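You operate a simulated robot arm through the tools that you are given. There is no shell and no other tool.

The job below is to be done with a simulated robot arm. You get a single attempt, and the scene is never put back.

## Task
Fit the blue and red dividers, stand the yellow case between them and shut the carton.
Fine: the blue one goes in the groove by the red tongue, the red one in the groove by the blue tongue; both flaps end shut and the third divider stays in its stand. Set down upright: yellow case.

The check looks at the end state, three seconds after you hand in, the way a careful person would. Anything else that was tipped, shoved, dropped, spilled or broken makes it a failure.

## Robot
A 6-joint arm with a two-finger parallel gripper, fixed in place. Base frame: the origin is on the floor under the middle of its stand, x ahead of it, y to its left, z up; the work surface is at about z = 76. Readings come in cm, degrees, newtons and seconds.
It reaches about 134.7 cm from its shoulder. Its first joint turns from -166.0 to 166.0 degrees. Payload 3.91 kg.
The TCP is the grasp point between the finger pads, 3 cm short of the fingertips. In the tool frame z runs along the fingers and y along their closing line. Largest opening 11 cm; finger width 2, thickness 1; the body of the gripper, 4.8 by 11.2 cm, starts 5.5 cm behind the TCP.
Orientation is that of the tool frame in the base frame, as a unit quaternion [x, y, z, w]. With the fingers straight down and closing along the base's y, the tool's x points along the base's -x, its y along +y and its z along -z.

## Interface
- The arm moves only by the tool drive_tool. Its argument "steps" is a list of rows, each a list of 7 numbers: the shift along the tool's x, y, z in units of 100 mm (1.0 is 100 mm), then the turn, a rotation vector about the tool's x, y, z in units of 120 degrees (1.0 is 120 degrees), then the closure in counts, from 0 (fully open) to 255 (shut). In form: [[tx, ty, tz, wx, wy, wz, hand], ...]. A call has 1 to 20 rows; each row is the pose to reach, as a shift and turn from the pose commanded when the call began, along the tool's axes at that moment. A call with a number of a shift or a turn outside -1 to 1 is refused whole. Rows are played at 5 a second. More than 5 cm and 8.6 degrees between two rows, or a gripper value outside its range, and nothing of the call is played. A pose out of reach is approached as far as the arm can. The call stops where the force on the tool passes 40 N (or 10 N more than at its start, if that is more) or the arm is blocked; 0.2 s more then pass. Each finger travels about 10.8 cm/s and halts on what it meets, pressing with about 38 N; the grip force reading is that of the motor and also rises with nothing between the fingers. The clock runs only during rows and for 0.2 s after the last one: add rows that repeat a pose to give the fingers time. It gives the time, the measured TCP pose, the force on the tool (base axes), the opening and the grip force at its end, in the units of the frame above (readings bear some noise), with the torque about the TCP (base axes, N m) and any sound that the robot's microphone picked up.
- Cameras (640 x 400 px; columns grow to the right, rows downward): "scene" is fixed at [40.1, -49.88, 152.19]; the picture's right is [0.83, -0.56, 0.00], its down [-0.43, -0.64, -0.63] and it looks along [0.35, 0.53, -0.77] (base axes); focal length 224 px, centre (320, 200). "wrist" rides on the gripper at [7.2, 1.7, -10.3] in the tool frame; the picture's right is [-0.23, 0.97, 0.00], its down [-0.76, -0.18, -0.62] and it looks along [-0.61, -0.14, 0.78] (tool axes); focal length 222 px, centre (320, 200). There is no depth. A picture from a camera that has moved, and an enlarged one, comes with that camera's place and axes in the base frame and with its lens.
- grab_frame(camera): a new picture of that camera. It takes no simulated time.
- zoom(camera, box): a new picture of the part [left, top, right, bottom] of that camera's present view, enlarged. It takes no simulated time.
- sign_off(): hands the job in; it is judged then, once.

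Nothing tells you positions but the pictures and the camera data. Unless the task says otherwise, let go and move clear before handing in.

The tools are called after "Emit:" as a command line: name --pt "numbers of a row" for each row, then --argument value for the rest, lists and objects as JSON in quotes. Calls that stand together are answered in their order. drive_tool: Moves the arm, as the interface text tells. Its arguments: {"type":"object","properties":{"steps":{"type":"array","items":{"type":"array","items":{"type":"number"}}}},"required":["steps"]} The other tools are called the same way: grab_frame (camera) takes a picture; zoom (camera, box) takes an enlarged picture of a part of a camera's view; sign_off () hands the job in.

At the start:

```text
time_s: 0.0
ee_pos: [61.45, 26.14, 120.45]
tcp_rot: [0.001, 1.0, 0.0, 0.001]
contact_force: [0.0, 1.2, -0.2]
wrist_torque: [-0.03, 0.0, 0.0]
finger_gap: 11.01
grip_force: 0.0
```

scene: 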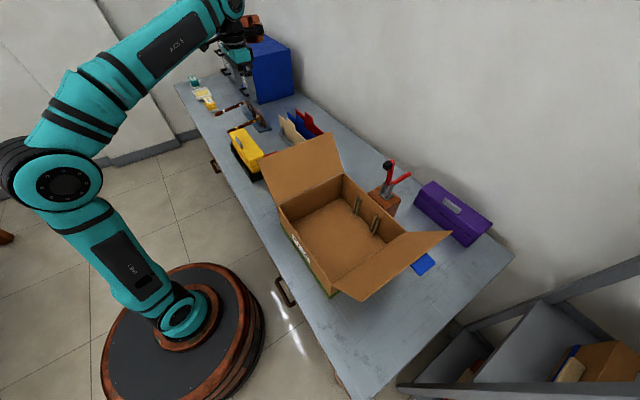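
wrist: 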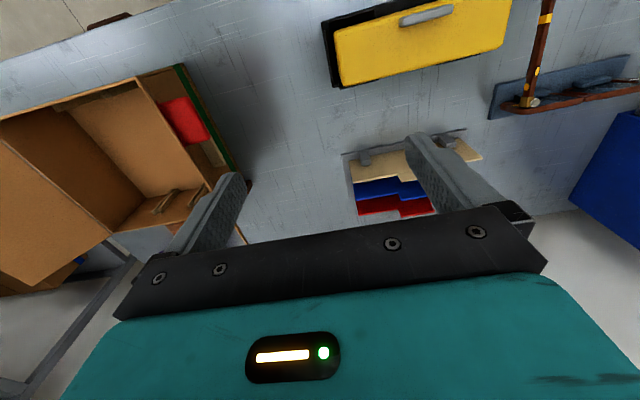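

I see an open carton on the bench with two flaps, a stand with three dividers (tan, blue, red), and a yellow case behind the carton. I'll zoom in on each of them before moving.

Emit:
zoom --camera "scene" --box '[220, 90, 460, 310]'

Emit:
zoom --camera "scene" --box '[210, 90, 350, 190]'

Emit:
zoom --camera "wrist" --box '[300, 0, 540, 230]'

Emit:
zoom --camera "wrist" --box '[0, 50, 260, 300]'

```text
1.82 times, centred on (340, 200) of scene
camera zoom: at [40.1, -49.88, 152.19], right [0.83, -0.56, 0.0], down [-0.43, -0.64, -0.63], along [0.35, 0.53, -0.77], focal length 407 px, centre (284, 200)
```

zoom: 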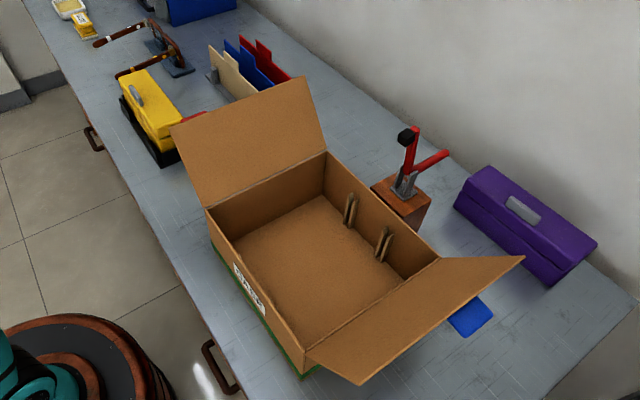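

```text
4.00 times, centred on (280, 140) of scene
camera zoom: at [40.1, -49.88, 152.19], right [0.83, -0.56, 0.0], down [-0.43, -0.64, -0.63], along [0.35, 0.53, -0.77], focal length 895 px, centre (480, 440)
```

zoom: 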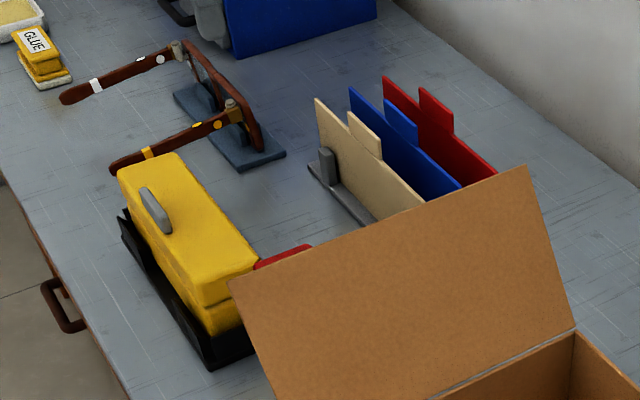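

```text
1.74 times, centred on (420, 115) of wrist
camera zoom: at [54.21, 27.92, 130.72], right [0.23, 0.97, 0.0], down [0.76, -0.18, 0.62], along [0.61, -0.14, -0.78], focal length 386 px, centre (146, 348)
```

zoom: 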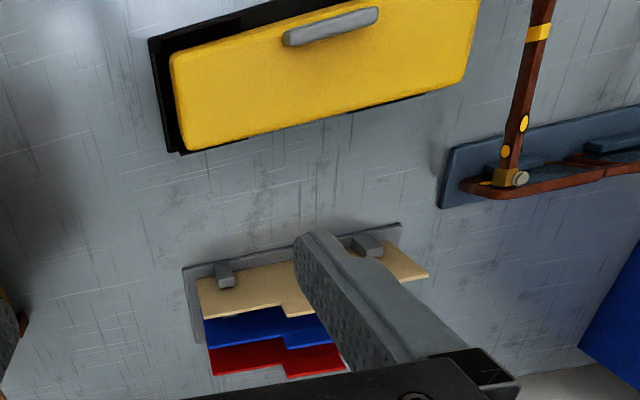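

```text
1.60 times, centred on (130, 175) of wrist
camera zoom: at [54.21, 27.92, 130.72], right [0.23, 0.97, 0.0], down [0.76, -0.18, 0.62], along [0.61, -0.14, -0.78], focal length 355 px, centre (624, 240)
```

zoom: 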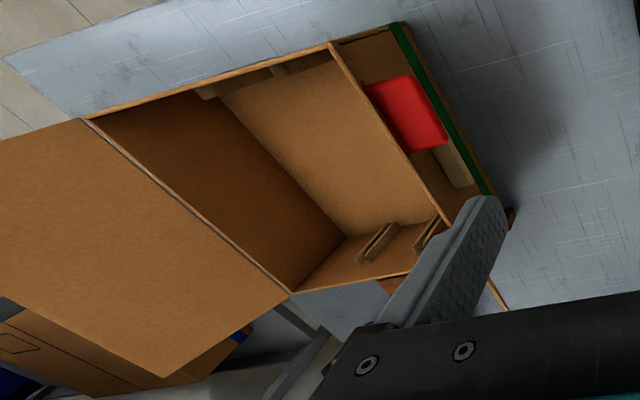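

The carton spans about x 54–82, y −34 to −3, with its rim near z 92. The divider stand is around x 80–90, y 20–48, and the yellow case around x 60, y 28–54. I'll back the arm off to get a clearer wrist view of the dividers and case.

Emit:
drive_tool --pt "0.35 0 -0.3 0 0 0 0" --pt "0.7 0 -0.6 0 0 0 0" --pt "1.0 0 -0.9 0 0 0 0" --pt "1.0 0 -0.9 0 0 0 0"

Emit:
grab_frame --camera "wrist"

Emit:
grab_frame --camera "scene"

```text
time_s: 1.0
ee_pos: [51.32, 26.15, 129.45]
tcp_rot: [-0.001, 1.0, 0.0, 0.0]
contact_force: [-0.1, 0.5, 0.5]
wrist_torque: [0.01, 0.04, 0.0]
finger_gap: 11.02
grip_force: 0.0
```

```text
taken
camera wrist: at [44.15, 27.78, 139.82], right [0.23, 0.97, 0.0], down [0.76, -0.18, 0.62], along [0.61, -0.14, -0.78], focal length 222 px, centre (320, 200)
```

wrist: 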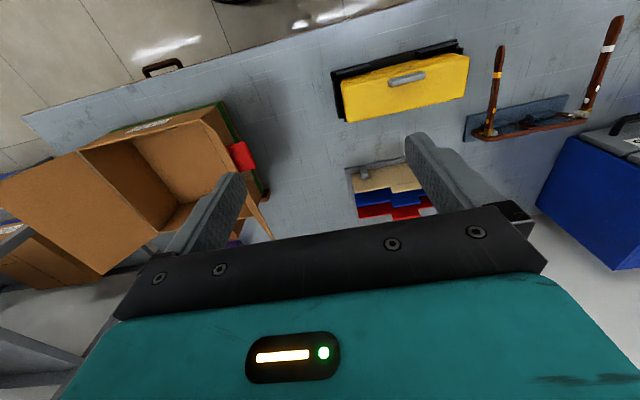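

```text
taken
```

scene: 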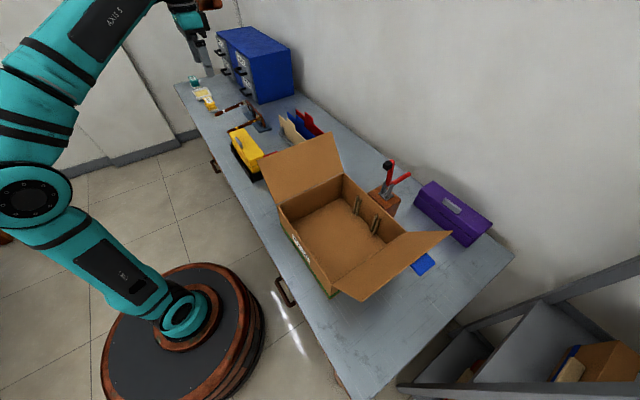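

The dividers, case and the carton's +y side are all in this view. I'll zoom in to measure them.

Emit:
zoom --camera "wrist" --box '[320, 30, 480, 230]'

Emit:
zoom --camera "wrist" --box '[100, 90, 280, 250]'

Emit:
zoom --camera "scene" --box '[260, 100, 340, 150]'

Emit:
zoom --camera "scene" --box '[340, 150, 500, 280]'

```text
2.00 times, centred on (400, 130) of wrist
camera zoom: at [44.15, 27.78, 139.82], right [0.23, 0.97, 0.0], down [0.76, -0.18, 0.62], along [0.61, -0.14, -0.78], focal length 444 px, centre (160, 340)
```

zoom: 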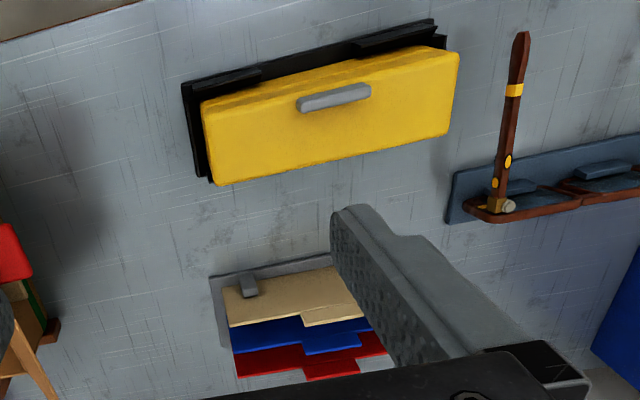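

```text
2.50 times, centred on (190, 170) of wrist
camera zoom: at [44.15, 27.78, 139.82], right [0.23, 0.97, 0.0], down [0.76, -0.18, 0.62], along [0.61, -0.14, -0.78], focal length 555 px, centre (645, 275)
```

zoom: 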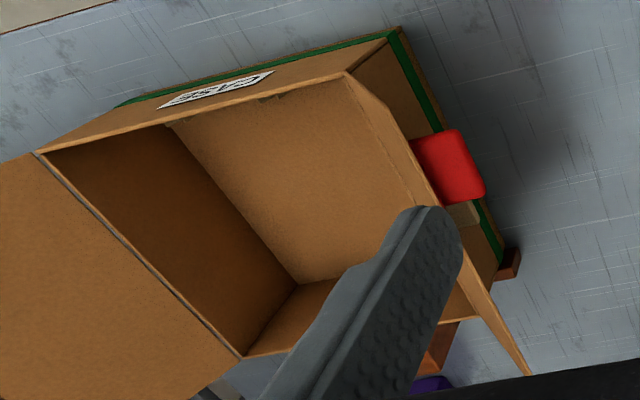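

```text
8.00 times, centred on (300, 125) of scene
camera zoom: at [40.1, -49.88, 152.19], right [0.83, -0.56, 0.0], down [-0.43, -0.64, -0.63], along [0.35, 0.53, -0.77], focal length 1790 px, centre (480, 800)
```

zoom: 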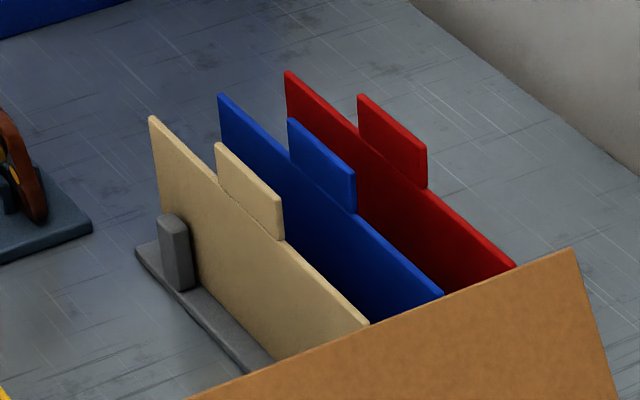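

```text
3.08 times, centred on (420, 215) of scene
camera zoom: at [40.1, -49.88, 152.19], right [0.83, -0.56, 0.0], down [-0.43, -0.64, -0.63], along [0.35, 0.53, -0.77], focal length 688 px, centre (12, 154)
```

zoom: 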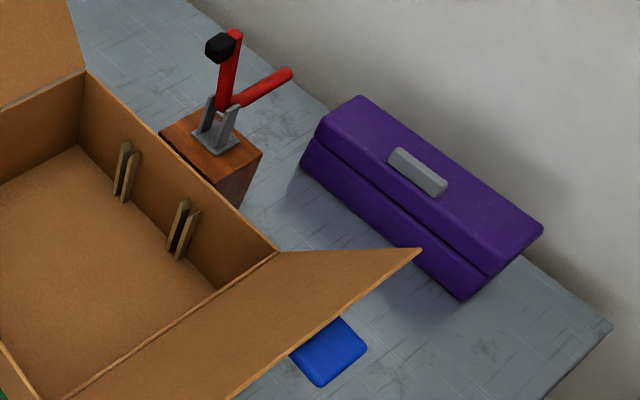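

Blue divider's tab is at about (90.5, 42.7, top z 90), red's at about x 95.7, tan's at about x 85. I'll turn the gripper 90° and move towards the stand, which also shows me the case from another angle.

Emit:
drive_tool --pt "-0.083 0.067 0 0 0 -0.0625 0" --pt "-0.167 0.133 0 0 0 -0.125 0" --pt "-0.25 0.2 0 0 0 -0.1875 0" --pt "-0.333 0.267 0 0 0 -0.25 0" --pt "-0.417 0.333 0 0 0 -0.3125 0" --pt "-0.5 0.4 0 0 0 -0.375 0" --pt "-0.583 0.467 0 0 0 -0.4375 0" --pt "-0.667 0.533 0 0 0 -0.5 0" --pt "-0.75 0.6 0 0 0 -0.5625 0" --pt "-0.833 0.667 0 0 0 -0.625 0" --pt "-0.917 0.733 0 0 0 -0.6875 0" --pt "-1.0 0.8 0 0 0 -0.75 0" --pt "-1.0 0.8 0 0 0 -0.75 0"

Emit:
grab_frame --camera "wrist"

```text
time_s: 3.8
ee_pos: [61.02, 33.93, 128.06]
tcp_rot: [-0.707, 0.707, 0.0, 0.003]
contact_force: [0.5, -0.6, -0.3]
wrist_torque: [0.01, -0.04, 0.02]
finger_gap: 11.0
grip_force: 0.0
out of reach, approached as far as the arm can: row 9, 10, 11, 12, 13
```

```text
taken
camera wrist: at [59.35, 26.68, 138.41], right [-0.97, 0.23, 0.0], down [0.17, 0.76, 0.63], along [0.14, 0.61, -0.78], focal length 222 px, centre (320, 200)
```

wrist: 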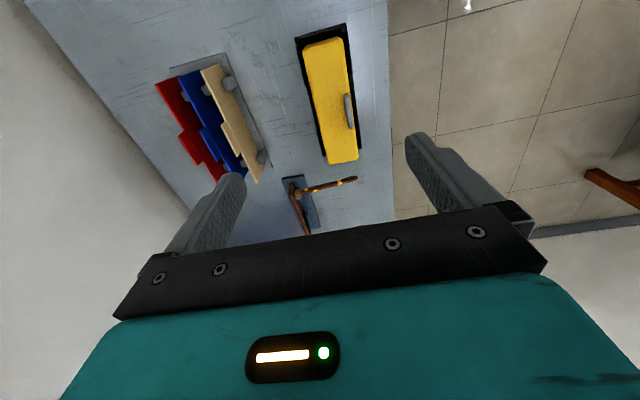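

I hit the reach limit at that height, so I'll travel lower from here on. This view shows the case and dividers from the other side, so I'll zoom in before descending.

Emit:
zoom --camera "wrist" --box '[140, 10, 380, 190]'

Emit:
grab_frame --camera "scene"

```text
2.22 times, centred on (260, 100) of wrist
camera zoom: at [59.35, 26.68, 138.41], right [-0.97, 0.23, 0.0], down [0.17, 0.76, 0.63], along [0.14, 0.61, -0.78], focal length 494 px, centre (453, 422)
```

zoom: 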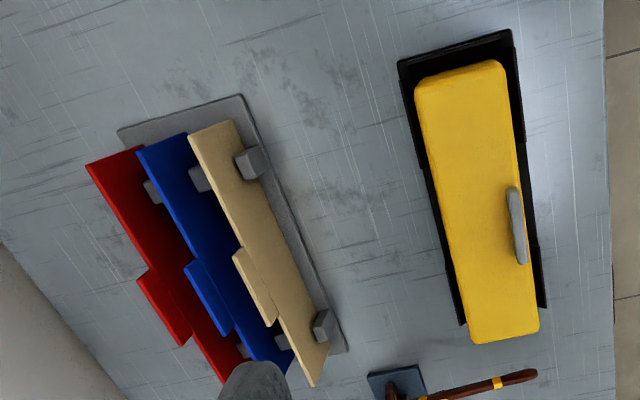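

```text
taken
```

scene: 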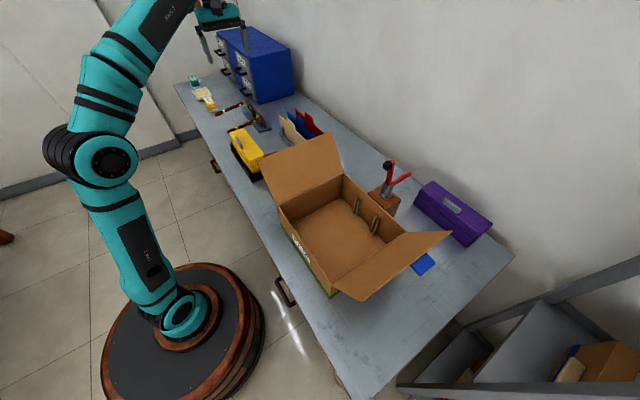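

The yellow case looks tilted in its black tray, because its handle sits towards the robot side. I'll lower the camera and look at its near end along +y to check.

Emit:
drive_tool --pt "0.25 0.05 0.3 0 0 0 0" --pt "0.5 0.1 0.6 0 0 0 0" --pt "0.75 0.15 0.9 0 0 0 0" --pt "0.95 0.2 1.0 0 0 0 0" --pt "0.95 0.2 1.0 0 0 0 0"

Emit:
drive_tool --pt "0.25 0.0 0.2 0 0 0 0" --pt "0.5 0.0 0.5 0 0 0 0" --pt "0.75 0.0 0.8 0 0 0 0" --pt "0.95 0.0 1.0 0 0 0 0" --pt "0.95 0.0 1.0 0 0 0 0"

Emit:
grab_frame --camera "wrist"

```text
time_s: 5.0
ee_pos: [59.17, 24.66, 118.17]
tcp_rot: [-0.707, 0.708, -0.001, 0.0]
contact_force: [0.4, 0.3, 0.0]
wrist_torque: [-0.01, 0.01, 0.0]
finger_gap: 10.98
grip_force: 0.1
```

```text
time_s: 6.2
ee_pos: [59.01, 15.0, 108.17]
tcp_rot: [0.707, -0.707, 0.0, 0.0]
contact_force: [0.0, 0.9, 0.0]
wrist_torque: [0.03, 0.04, -0.01]
finger_gap: 11.02
grip_force: 0.1
```

```text
taken
camera wrist: at [57.33, 7.86, 118.49], right [-0.97, 0.23, 0.0], down [0.18, 0.76, 0.62], along [0.14, 0.61, -0.78], focal length 222 px, centre (320, 200)
```

wrist: 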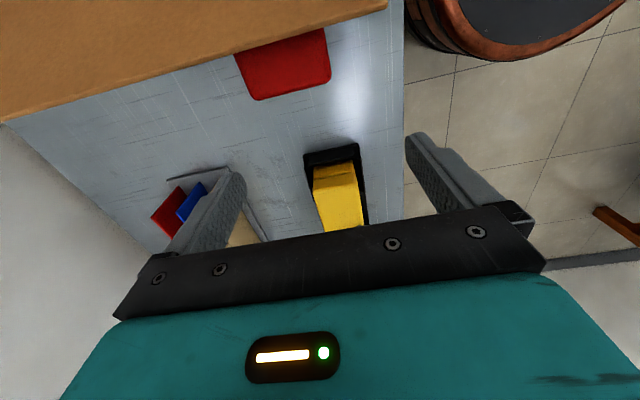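

Emit:
zoom --camera "wrist" --box '[260, 130, 420, 240]'

Emit:
zoom --camera "wrist" --box '[180, 0, 420, 130]'

```text
3.64 times, centred on (340, 185) of wrist
camera zoom: at [57.33, 7.86, 118.49], right [-0.97, 0.23, 0.0], down [0.18, 0.76, 0.62], along [0.14, 0.61, -0.78], focal length 808 px, centre (247, 254)
```

zoom: 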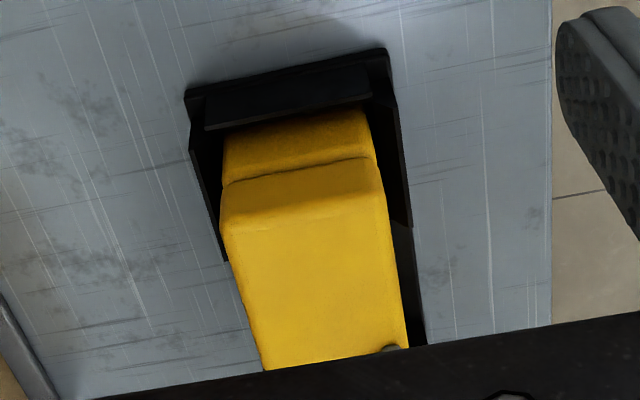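

```text
2.67 times, centred on (300, 65) of wrist
camera zoom: at [57.33, 7.86, 118.49], right [-0.97, 0.23, 0.0], down [0.18, 0.76, 0.62], along [0.14, 0.61, -0.78], focal length 592 px, centre (373, 560)
```

zoom: 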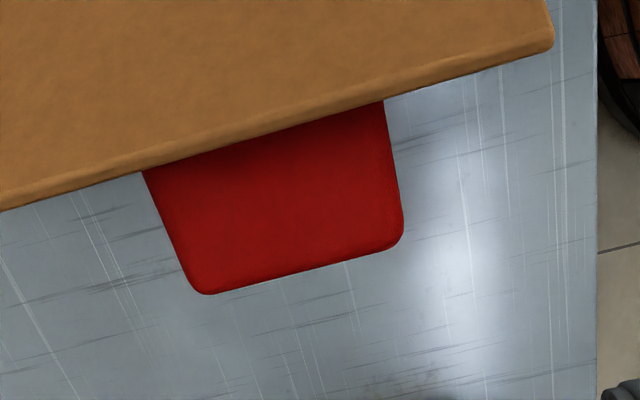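

The case's lid seam looks level, so the case appears upright with its handle off-centre. I'll move 10 cm towards +y to look at the handle directly.

Emit:
drive_tool --pt "-0.4 0 0 0 0 0 0" --pt "-0.8 0 0 0 0 0 0" --pt "-1.0 0 0 0 0 0 0" --pt "-1.0 0 0 0 0 0 0"

Emit:
zoom --camera "wrist" --box '[220, 40, 420, 240]'

Emit:
zoom --camera "wrist" --box '[60, 60, 260, 240]'

```text
time_s: 7.2
ee_pos: [59.17, 25.11, 108.14]
tcp_rot: [-0.707, 0.707, 0.0, 0.0]
contact_force: [1.0, 0.1, -1.0]
wrist_torque: [-0.01, 0.0, 0.0]
finger_gap: 11.02
grip_force: 0.1
```

```text
2.00 times, centred on (320, 140) of wrist
camera zoom: at [57.41, 17.82, 118.56], right [-0.97, 0.23, 0.0], down [0.18, 0.76, 0.62], along [0.14, 0.61, -0.78], focal length 444 px, centre (320, 320)
```

zoom: 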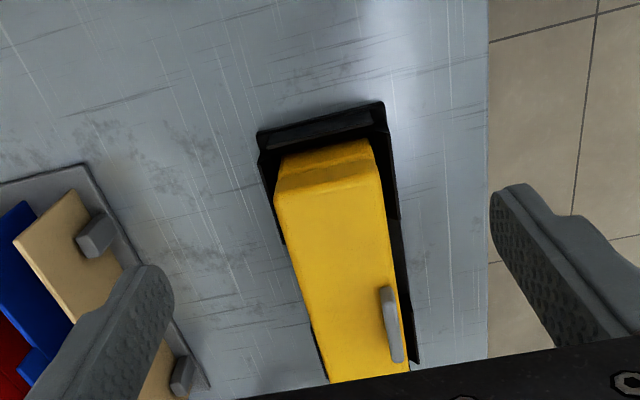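

```text
2.22 times, centred on (160, 150) of wrist
camera zoom: at [57.41, 17.82, 118.56], right [-0.97, 0.23, 0.0], down [0.18, 0.76, 0.62], along [0.14, 0.61, -0.78], focal length 494 px, centre (676, 311)
```

zoom: 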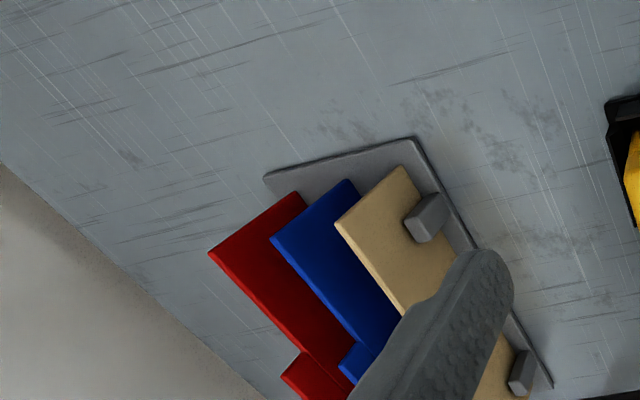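

The handle sits near the −x edge of the lid. Next I'll raise the arm and go look inside the carton to measure the grooves and tongues.

Emit:
drive_tool --pt "0.2 0.1 -0.4 0 0 0.0 0" --pt "0.4 0.2 -0.8 0 0 0.0 0" --pt "0.6 0.4 -1.0 0 0 0.0 0" --pt "0.8 0.6 -1.0 0 0 0.0 0" --pt "1.0 0.8 -1.0 0 0 0.0 0"

Emit:
drive_tool --pt "0.083 0.017 -0.04 0 0 0.0625 0" --pt "0.167 0.033 -0.08 0 0 0.125 0" --pt "0.25 0.05 -0.12 0 0 0.1875 0" --pt "0.333 0.067 -0.16 0 0 0.25 0" --pt "0.417 0.083 -0.2 0 0 0.3125 0" --pt "0.5 0.1 -0.24 0 0 0.375 0" --pt "0.583 0.117 -0.28 0 0 0.4375 0" --pt "0.667 0.133 -0.32 0 0 0.5 0" --pt "0.75 0.15 -0.36 0 0 0.5625 0" --pt "0.833 0.167 -0.4 0 0 0.625 0" --pt "0.917 0.183 -0.44 0 0 0.6875 0" --pt "1.0 0.2 -0.5 0 0 0.75 0" --pt "1.0 0.2 -0.5 0 0 0.75 0"

Emit:
drive_tool --pt "0 -0.45 0 0 0 0 0" --pt "0 -0.9 0 0 0 0 0" --pt "0 -1.0 0 0 0 0 0"

Emit:
grab_frame --camera "wrist"

```text
time_s: 8.4
ee_pos: [51.34, 15.09, 118.28]
tcp_rot: [0.708, -0.707, 0.0, 0.001]
contact_force: [0.3, 0.3, -0.2]
wrist_torque: [-0.03, 0.05, -0.01]
finger_gap: 11.02
grip_force: 0.1
```

```text
time_s: 11.2
ee_pos: [49.15, 5.14, 123.17]
tcp_rot: [0.001, 1.0, 0.0, -0.001]
contact_force: [0.6, -0.5, 0.8]
wrist_torque: [0.04, -0.03, -0.01]
finger_gap: 11.0
grip_force: 0.1
```

```text
time_s: 12.0
ee_pos: [49.26, -4.99, 123.07]
tcp_rot: [0.0, 1.0, 0.0, 0.0]
contact_force: [0.4, -0.4, -0.4]
wrist_torque: [-0.02, -0.02, -0.02]
finger_gap: 11.02
grip_force: 0.1
```

```text
taken
camera wrist: at [41.87, -3.26, 133.45], right [0.23, 0.97, 0.0], down [0.76, -0.18, 0.62], along [0.61, -0.14, -0.78], focal length 222 px, centre (320, 200)
```

wrist: 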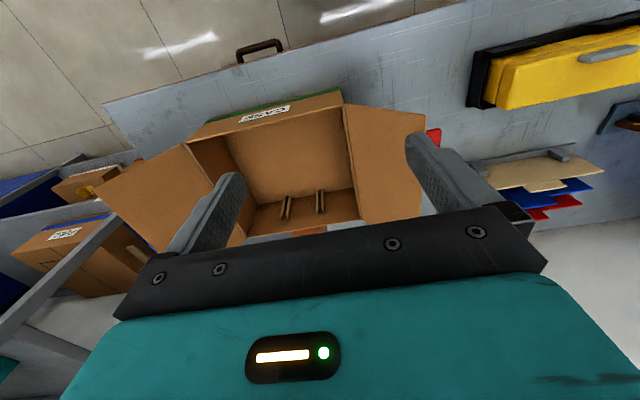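

Emit:
zoom --camera "wrist" --box '[180, 80, 380, 245]'

Emit:
zoom --camera "wrist" --box '[240, 170, 380, 245]'

Emit:
zoom --camera "wrist" --box '[440, 20, 640, 230]'

```text
2.42 times, centred on (280, 162) of wrist
camera zoom: at [41.87, -3.26, 133.45], right [0.23, 0.97, 0.0], down [0.76, -0.18, 0.62], along [0.61, -0.14, -0.78], focal length 538 px, centre (417, 291)
```

zoom: 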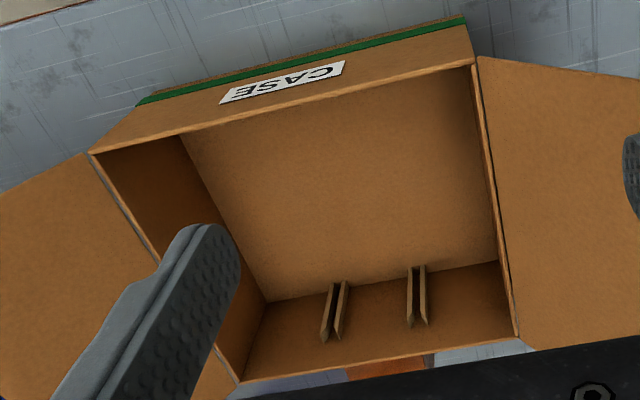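

```text
4.57 times, centred on (310, 208) of wrist
camera zoom: at [41.87, -3.26, 133.45], right [0.23, 0.97, 0.0], down [0.76, -0.18, 0.62], along [0.61, -0.14, -0.78], focal length 1015 px, centre (366, 166)
```

zoom: 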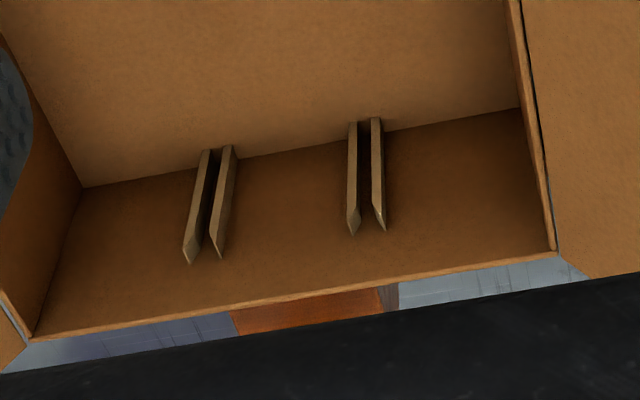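

```text
1.90 times, centred on (540, 125) of wrist
camera zoom: at [41.87, -3.26, 133.45], right [0.23, 0.97, 0.0], down [0.76, -0.18, 0.62], along [0.61, -0.14, -0.78], focal length 423 px, centre (-99, 343)
```

zoom: 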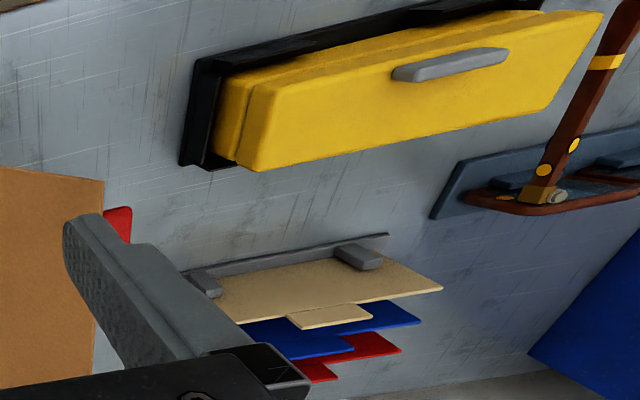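

The grooves sit at roughly y −12.7 (red tongue side) and −23.4 (blue tongue side), with chamfered tops and about 10.7 cm apart. The case's handle is off-centre, so I'll test-lift it by a centimetre first to learn how it balances, moving over it now.

Emit:
drive_tool --pt "0 0.083 0 0 0 -0.0625 0" --pt "0 0.167 0 0 0 -0.125 0" --pt "0 0.25 0 0 0 -0.1875 0" --pt "0 0.333 0 0 0 -0.25 0" --pt "0 0.417 0 0 0 -0.3125 0" --pt "0 0.5 0 0 0 -0.375 0" --pt "0 0.583 0 0 0 -0.4375 0" --pt "0 0.667 0 0 0 -0.5 0" --pt "0 0.75 0 0 0 -0.5625 0" --pt "0 0.833 0 0 0 -0.625 0" --pt "0 0.917 0 0 0 -0.6875 0" --pt "0 1.0 0 0 0 -0.75 0" --pt "0 1.0 0 0 0 -0.75 0"

Emit:
drive_tool --pt "-0.33 0 0 0 0 0 0" --pt "-0.67 0 0 0 0 0 0" --pt "-1.0 0 0 0 0 0 0"

Emit:
drive_tool --pt "-0.33 0 0.1 0 0 0 0" --pt "-0.67 0 0.2 0 0 0 0" --pt "-1.0 0 0.3 0 0 0 0"

Emit:
drive_tool --pt "-0.3 -0.2 0.3 0 0 0 0" --pt "-0.6 -0.4 0.6 0 0 0 0" --pt "-0.85 -0.6 0.8 0 0 0 0" --pt "-1.0 -0.8 1.0 0 0 0 0" --pt "-1.0 -0.8 1.0 0 0 0 0"

Emit:
grab_frame --camera "wrist"

```text
time_s: 14.8
ee_pos: [49.03, 5.05, 123.15]
tcp_rot: [-0.707, 0.707, 0.001, 0.0]
contact_force: [1.0, -0.5, 0.4]
wrist_torque: [-0.01, 0.02, 0.0]
finger_gap: 11.0
grip_force: 0.0
```

```text
time_s: 15.6
ee_pos: [48.9, 15.05, 123.13]
tcp_rot: [-0.707, 0.708, 0.0, 0.0]
contact_force: [0.0, 0.1, -0.3]
wrist_torque: [-0.01, -0.03, 0.01]
finger_gap: 11.0
grip_force: 0.0
```

```text
time_s: 16.4
ee_pos: [49.13, 25.15, 120.24]
tcp_rot: [-0.706, 0.708, 0.001, 0.0]
contact_force: [-0.1, -0.5, 0.8]
wrist_torque: [0.03, 0.0, -0.01]
finger_gap: 10.99
grip_force: 0.0
```

```text
time_s: 17.6
ee_pos: [57.49, 35.07, 110.06]
tcp_rot: [0.707, -0.707, 0.0, 0.0]
contact_force: [-0.5, 0.2, 0.2]
wrist_torque: [-0.01, 0.02, 0.02]
finger_gap: 10.98
grip_force: 0.0
```

```text
taken
camera wrist: at [55.63, 27.82, 120.51], right [-0.97, 0.23, 0.0], down [0.18, 0.76, 0.62], along [0.14, 0.61, -0.78], focal length 222 px, centre (320, 200)
```

wrist: 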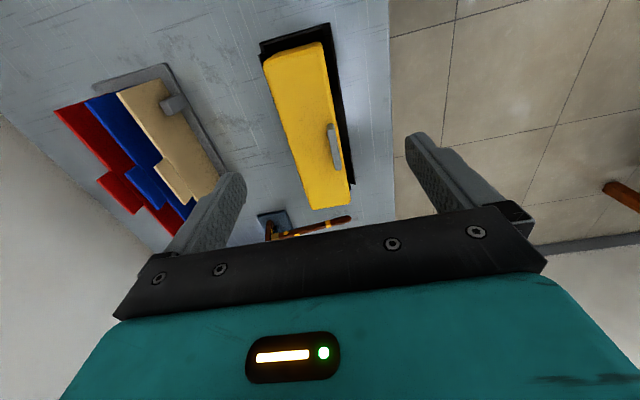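

Emit:
zoom --camera "wrist" --box '[240, 20, 400, 220]'

Emit:
zoom --camera "wrist" --box '[300, 110, 360, 180]'

Emit:
zoom --camera "wrist" --box '[40, 50, 240, 230]'

```text
2.00 times, centred on (320, 120) of wrist
camera zoom: at [55.63, 27.82, 120.51], right [-0.97, 0.23, 0.0], down [0.18, 0.76, 0.62], along [0.14, 0.61, -0.78], focal length 444 px, centre (320, 360)
```

zoom: 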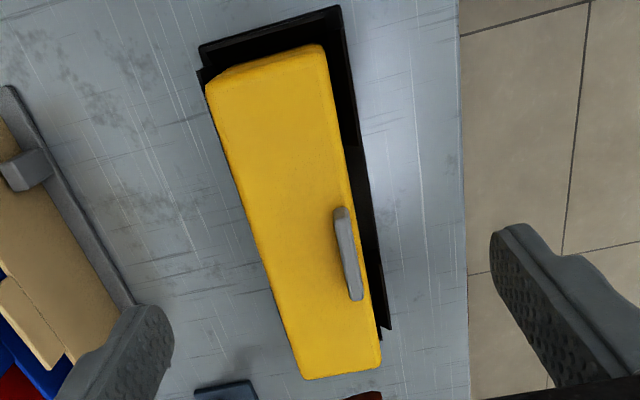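

```text
5.71 times, centred on (330, 145) of wrist
camera zoom: at [55.63, 27.82, 120.51], right [-0.97, 0.23, 0.0], down [0.18, 0.76, 0.62], along [0.14, 0.61, -0.78], focal length 1269 px, centre (263, 514)
```

zoom: 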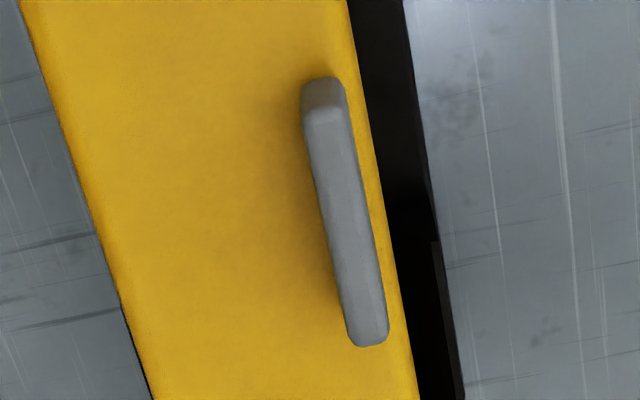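

```text
2.22 times, centred on (140, 140) of wrist
camera zoom: at [55.63, 27.82, 120.51], right [-0.97, 0.23, 0.0], down [0.18, 0.76, 0.62], along [0.14, 0.61, -0.78], focal length 494 px, centre (720, 333)
```

zoom: 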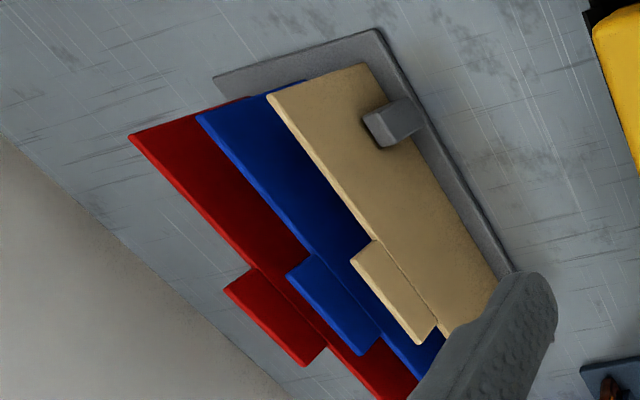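

The handle is a bar on the lid: x about 56.8, y 40–46.7, top z about 89.4, with the case centred near x 60. I'll line up above it with the fingers partly open and descend towards it.

Emit:
drive_tool --pt "-0.28 0.02 0.3 0 0 0 160" --pt "-0.56 0.04 0.6 0 0 0 160" --pt "-0.833 0.07 0.9 0 0 0 160" --pt "-0.833 0.07 1.0 0 0 0 160" --pt "-0.833 0.07 1.0 0 0 0 160"

Emit:
grab_frame --camera "wrist"

Emit:
grab_frame --camera "scene"

```text
time_s: 18.8
ee_pos: [56.41, 43.55, 100.1]
tcp_rot: [0.707, -0.707, 0.001, 0.0]
contact_force: [1.0, -0.1, 0.6]
wrist_torque: [0.02, 0.02, -0.03]
finger_gap: 4.07
grip_force: 0.1
```

```text
taken
camera wrist: at [54.69, 36.2, 110.42], right [-0.97, 0.23, 0.0], down [0.18, 0.76, 0.62], along [0.14, 0.61, -0.78], focal length 222 px, centre (320, 200)
```

wrist: 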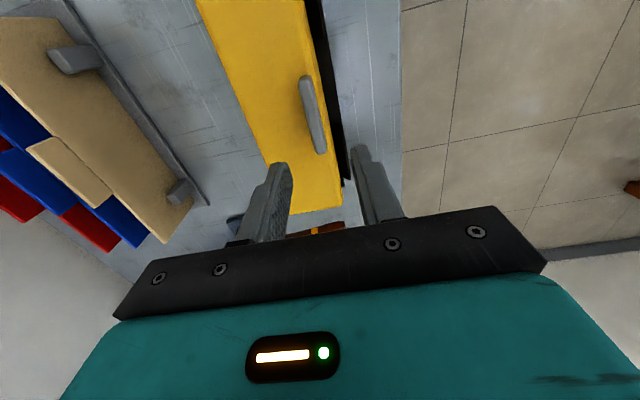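

```text
taken
```

scene: 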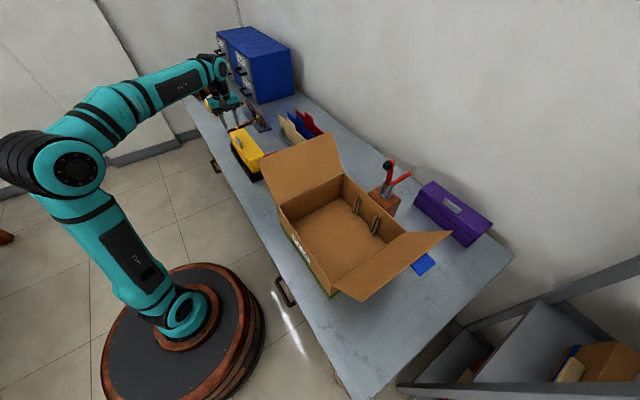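

Aligned within about 0.6 cm. I'll correct sideways and go down beside the handle, staying just above the lid.

Emit:
drive_tool --pt "0 -0.06 0.25 0 0 0 160" --pt "0 -0.06 0.5 0 0 0 160" --pt "0 -0.06 0.75 0 0 0 160" --pt "0 -0.06 0.85 0 0 0 160" --pt "0 -0.06 0.85 0 0 0 160"

Emit:
grab_frame --camera "wrist"

Emit:
zoom --camera "scene" --box '[200, 90, 300, 190]'

```text
time_s: 20.0
ee_pos: [56.97, 43.6, 91.53]
tcp_rot: [0.707, -0.707, 0.0, 0.0]
contact_force: [1.1, -0.3, 0.0]
wrist_torque: [0.03, -0.02, -0.01]
finger_gap: 4.09
grip_force: 0.0
```

```text
taken
camera wrist: at [55.21, 36.25, 101.9], right [-0.97, 0.23, 0.0], down [0.18, 0.76, 0.62], along [0.14, 0.61, -0.78], focal length 222 px, centre (320, 200)
```

wrist: 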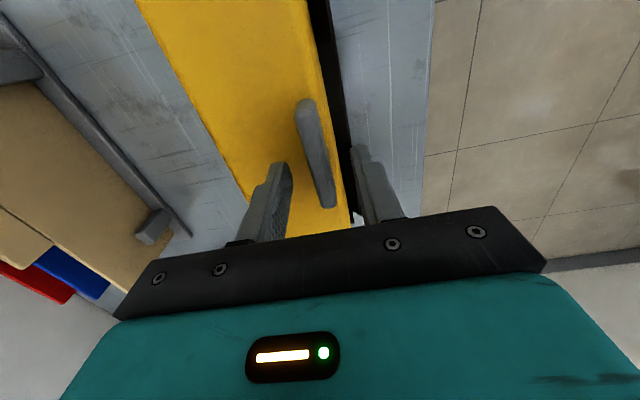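

```text
4.00 times, centred on (250, 140) of scene
camera zoom: at [40.1, -49.88, 152.19], right [0.83, -0.56, 0.0], down [-0.43, -0.64, -0.63], along [0.35, 0.53, -0.77], focal length 895 px, centre (600, 440)
```

zoom: 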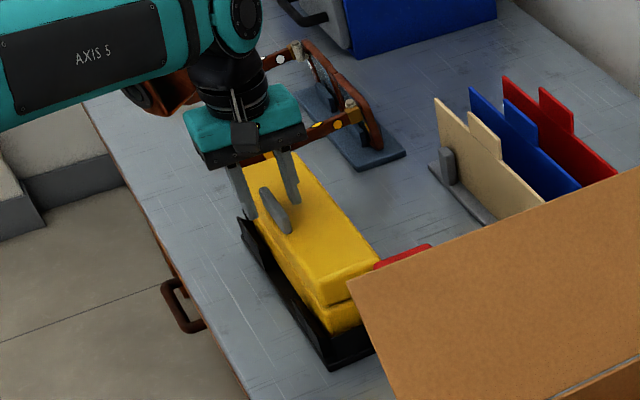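

The fingers straddle the handle. I'll lower in small steps while watching the force for contact with the lid.

Emit:
drive_tool --pt "0 0 0.05 0 0 0 160" --pt "0 0 0.1 0 0 0 160" --pt "0 0 0.1 0 0 0 160"

Emit:
zoom --camera "wrist" --box '[220, 80, 420, 250]'

Emit:
zoom --camera "scene" --box '[220, 110, 270, 160]'

```text
time_s: 20.8
ee_pos: [56.97, 43.63, 90.64]
tcp_rot: [-0.707, 0.707, 0.0, 0.0]
contact_force: [0.6, 1.6, 3.0]
wrist_torque: [0.0, -0.12, 0.02]
finger_gap: 4.08
grip_force: 0.0
```

```text
2.35 times, centred on (320, 165) of wrist
camera zoom: at [55.29, 36.26, 100.93], right [-0.97, 0.23, 0.0], down [0.18, 0.76, 0.62], along [0.14, 0.61, -0.78], focal length 523 px, centre (320, 282)
```

zoom: 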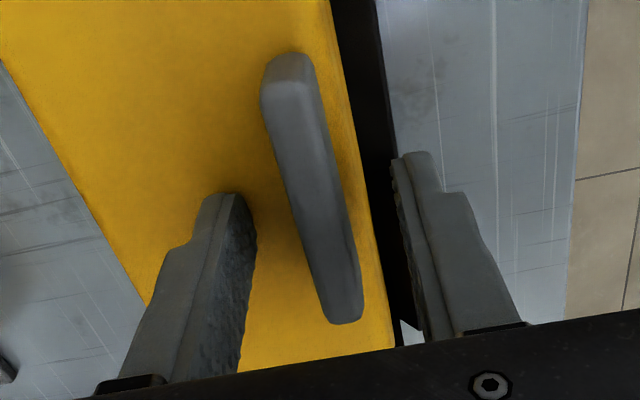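

```text
8.00 times, centred on (245, 135) of scene
camera zoom: at [40.1, -49.88, 152.19], right [0.83, -0.56, 0.0], down [-0.43, -0.64, -0.63], along [0.35, 0.53, -0.77], focal length 1790 px, centre (920, 720)
```

zoom: 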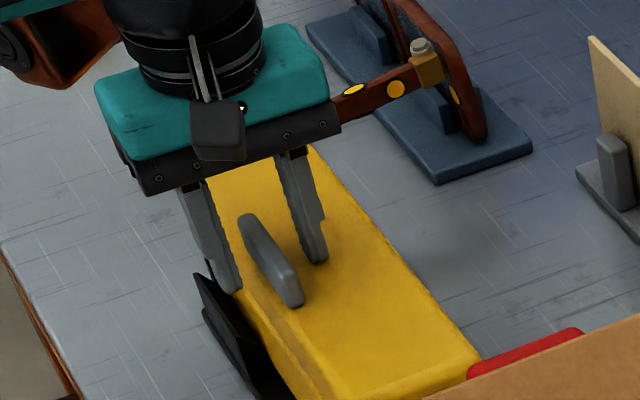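

The +x finger is just touching the lid with 3 N, so the lid top is near z 87.6. I'll rise 2 mm, close on the handle and test-lift 1 cm.

Emit:
drive_tool --pt "0 0 -0.02 0 0 0 160" --pt "0 0 -0.02 0 0 0 200" --pt "0 0 -0.02 0 0 0 240" --pt "0 0 -0.02 0 0 0 255" --pt "0 0 -0.02 0 0 0 255"

Emit:
zoom --camera "wrist" --box '[220, 80, 420, 250]'

```text
time_s: 22.0
ee_pos: [57.06, 43.46, 90.99]
tcp_rot: [-0.707, 0.707, -0.001, -0.001]
contact_force: [-0.1, -0.3, 0.6]
wrist_torque: [-0.06, 0.06, -0.03]
finger_gap: 1.14
grip_force: 38.1
```

```text
2.35 times, centred on (320, 165) of wrist
camera zoom: at [55.28, 36.21, 101.13], right [-0.97, 0.23, 0.0], down [0.18, 0.76, 0.62], along [0.14, 0.61, -0.78], focal length 523 px, centre (320, 282)
```

zoom: 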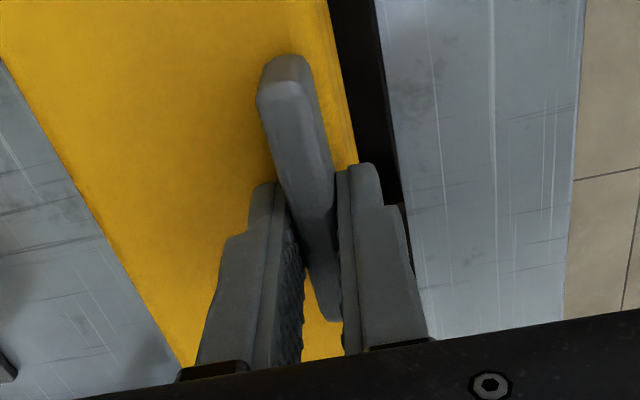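

Gripped the handle (1.14 cm wide). Now I'll lift about 1 cm slowly and read the load and torque.

Emit:
drive_tool --pt "0 0 -0.04 0 0 0 255" --pt "0 0 -0.06 0 0 0 255" --pt "0 0 -0.08 0 0 0 255" --pt "0 0 -0.1 0 0 0 255" --pt "0 0 -0.12 0 0 0 255" --pt "0 0 -0.12 0 0 0 255" --pt "0 0 -0.12 0 0 0 255"

Emit:
zoom --camera "wrist" --box '[220, 80, 420, 250]'

Emit:
zoom --camera "scene" --box '[220, 110, 290, 190]'

```text
time_s: 23.6
ee_pos: [56.98, 43.48, 91.98]
tcp_rot: [-0.707, 0.707, -0.001, 0.0]
contact_force: [0.7, -0.7, -3.6]
wrist_torque: [-0.01, 0.06, -0.02]
finger_gap: 1.15
grip_force: 38.5
```

```text
2.35 times, centred on (320, 165) of wrist
camera zoom: at [55.32, 36.21, 102.39], right [-0.97, 0.23, 0.0], down [0.18, 0.76, 0.62], along [0.14, 0.61, -0.78], focal length 523 px, centre (320, 282)
```

zoom: 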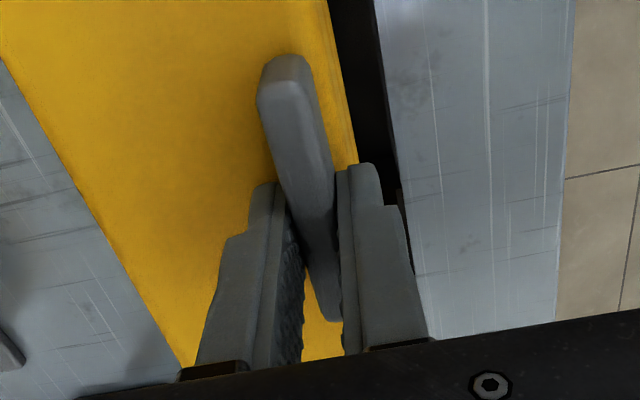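

```text
5.00 times, centred on (255, 150) of scene
camera zoom: at [40.1, -49.88, 152.19], right [0.83, -0.56, 0.0], down [-0.43, -0.64, -0.63], along [0.35, 0.53, -0.77], focal length 1119 px, centre (645, 450)
```

zoom: 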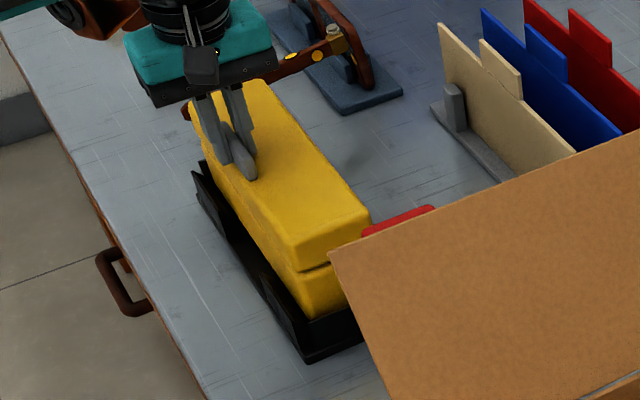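

The case weighs only about 3.6 N and lifts level, so the handle grip works. I'll set it back in the tray, release, and fit the dividers first.

Emit:
drive_tool --pt "0 0 0.03 0 0 0 255" --pt "0 0 0.06 0 0 0 255" --pt "0 0 0.09 0 0 0 255" --pt "0 0 0.12 0 0 0 255" --pt "0 0 0.12 0 0 0 255" --pt "0 0 0.12 0 0 0 220" --pt "0 0 0.12 0 0 0 160" --pt "0 0 0.12 0 0 0 160"

Emit:
drive_tool --pt "0 0 -0.2 0 0 0 160" --pt "0 0 -0.5 0 0 0 160" --pt "0 0 -0.9 0 0 0 160" --pt "0 0 -0.9 0 0 0 160"

Emit:
grab_frame --camera "wrist"

```text
time_s: 25.4
ee_pos: [57.06, 43.5, 90.77]
tcp_rot: [0.707, -0.707, 0.0, 0.0]
contact_force: [-0.7, -0.3, 0.4]
wrist_torque: [-0.01, 0.0, -0.01]
finger_gap: 4.11
grip_force: 0.0
```

```text
time_s: 26.4
ee_pos: [56.93, 43.38, 99.9]
tcp_rot: [-0.707, 0.707, 0.0, 0.0]
contact_force: [0.3, 0.2, 0.8]
wrist_torque: [-0.01, -0.01, 0.0]
finger_gap: 4.09
grip_force: 0.0
```

```text
taken
camera wrist: at [55.22, 36.09, 110.11], right [-0.97, 0.23, 0.0], down [0.18, 0.76, 0.62], along [0.14, 0.61, -0.78], focal length 222 px, centre (320, 200)
```

wrist: 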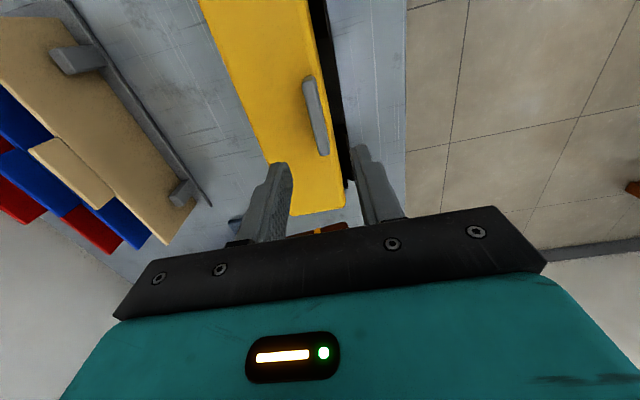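

The case is back in the tray unchanged. Now I'll move across to above the blue divider's tab.

Emit:
drive_tool --pt "0 -0.33 -0.05 0 0 0 151" --pt "0 -0.67 -0.1 0 0 0 151" --pt "0 -1.0 -0.1 0 0 0 151"

Emit:
drive_tool --pt "0 -0.33 0 0 0 0 151" --pt "0 -0.67 0 0 0 0 151" --pt "0 -1.0 0 0 0 0 151"

Emit:
drive_tool --pt "0 -0.33 0 0 0 0 151" --pt "0 -0.67 0 0 0 0 151" --pt "0 -1.0 0 0 0 0 151" --pt "0 -1.0 0 0 0 0 151"

Emit:
grab_frame --camera "wrist"

Emit:
zoom --camera "wrist" --box '[200, 40, 400, 220]'

```text
time_s: 27.2
ee_pos: [67.19, 43.45, 100.82]
tcp_rot: [-0.707, 0.707, 0.0, 0.001]
contact_force: [-1.1, -0.5, 0.5]
wrist_torque: [0.03, -0.02, 0.02]
finger_gap: 4.51
grip_force: 0.0
```

```text
time_s: 28.0
ee_pos: [77.07, 43.4, 100.85]
tcp_rot: [-0.707, 0.707, -0.001, 0.001]
contact_force: [-0.6, 0.2, -0.1]
wrist_torque: [0.01, -0.06, 0.02]
finger_gap: 4.53
grip_force: 0.1
```

```text
time_s: 29.0
ee_pos: [87.14, 43.49, 100.83]
tcp_rot: [0.708, -0.707, 0.0, -0.001]
contact_force: [-0.5, -0.1, -0.3]
wrist_torque: [-0.01, -0.03, 0.04]
finger_gap: 4.45
grip_force: 0.1
```

```text
taken
camera wrist: at [85.41, 36.2, 111.15], right [-0.97, 0.23, 0.0], down [0.18, 0.76, 0.62], along [0.14, 0.61, -0.78], focal length 222 px, centre (320, 200)
```

wrist: 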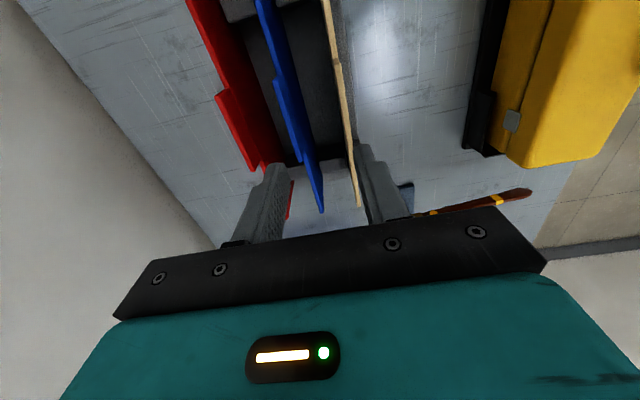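

```text
2.22 times, centred on (300, 130) of wrist
camera zoom: at [85.41, 36.2, 111.15], right [-0.97, 0.23, 0.0], down [0.18, 0.76, 0.62], along [0.14, 0.61, -0.78], focal length 494 px, centre (364, 356)
```

zoom: 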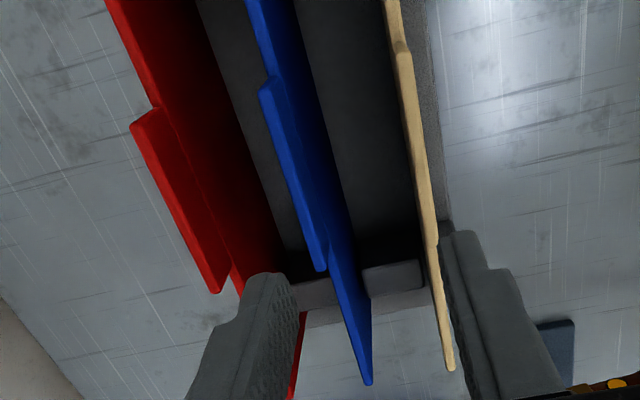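

Blue tab: x about 89.95, y 39.2–46.9, top z about 90.2, aligned with the y axis. I'll centre over it and come down to just above it.

Emit:
drive_tool --pt "0.044 -0.28 0.1 0 0 0 151" --pt "0.044 -0.28 0.3 0 0 0 151" --pt "0.044 -0.28 0.5 0 0 0 151" --pt "0.044 -0.28 0.5 0 0 0 151"

Emit:
grab_frame --camera "wrist"

Emit:
zoom --camera "wrist" --box '[220, 80, 420, 250]'

Emit:
zoom --camera "scene" --box '[260, 80, 340, 150]'

```text
time_s: 30.0
ee_pos: [89.96, 43.0, 95.79]
tcp_rot: [-0.707, 0.707, 0.0, 0.001]
contact_force: [-0.7, -0.1, 0.4]
wrist_torque: [0.01, 0.0, -0.02]
finger_gap: 4.51
grip_force: 0.1
```

```text
taken
camera wrist: at [88.21, 35.68, 106.16], right [-0.97, 0.23, 0.0], down [0.18, 0.76, 0.62], along [0.14, 0.61, -0.78], focal length 222 px, centre (320, 200)
```

wrist: 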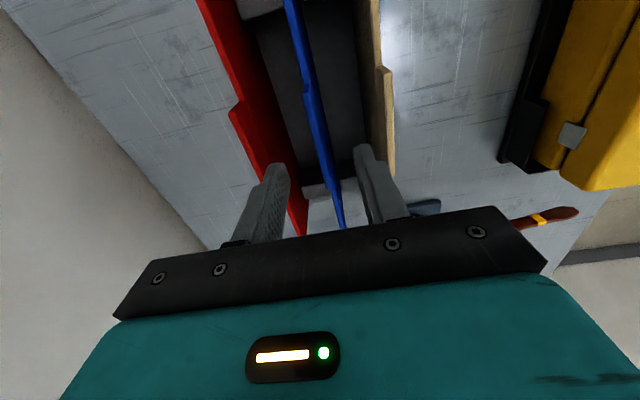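

```text
2.35 times, centred on (320, 165) of wrist
camera zoom: at [88.21, 35.68, 106.16], right [-0.97, 0.23, 0.0], down [0.18, 0.76, 0.62], along [0.14, 0.61, -0.78], focal length 523 px, centre (320, 282)
```

zoom: 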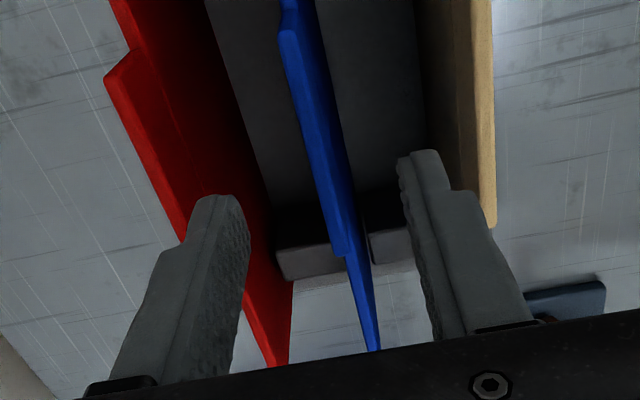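

```text
5.71 times, centred on (300, 115) of scene
camera zoom: at [40.1, -49.88, 152.19], right [0.83, -0.56, 0.0], down [-0.43, -0.64, -0.63], along [0.35, 0.53, -0.77], focal length 1278 px, centre (434, 686)
```

zoom: 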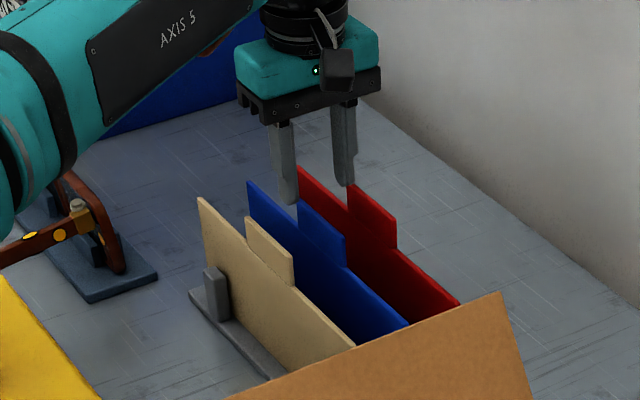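

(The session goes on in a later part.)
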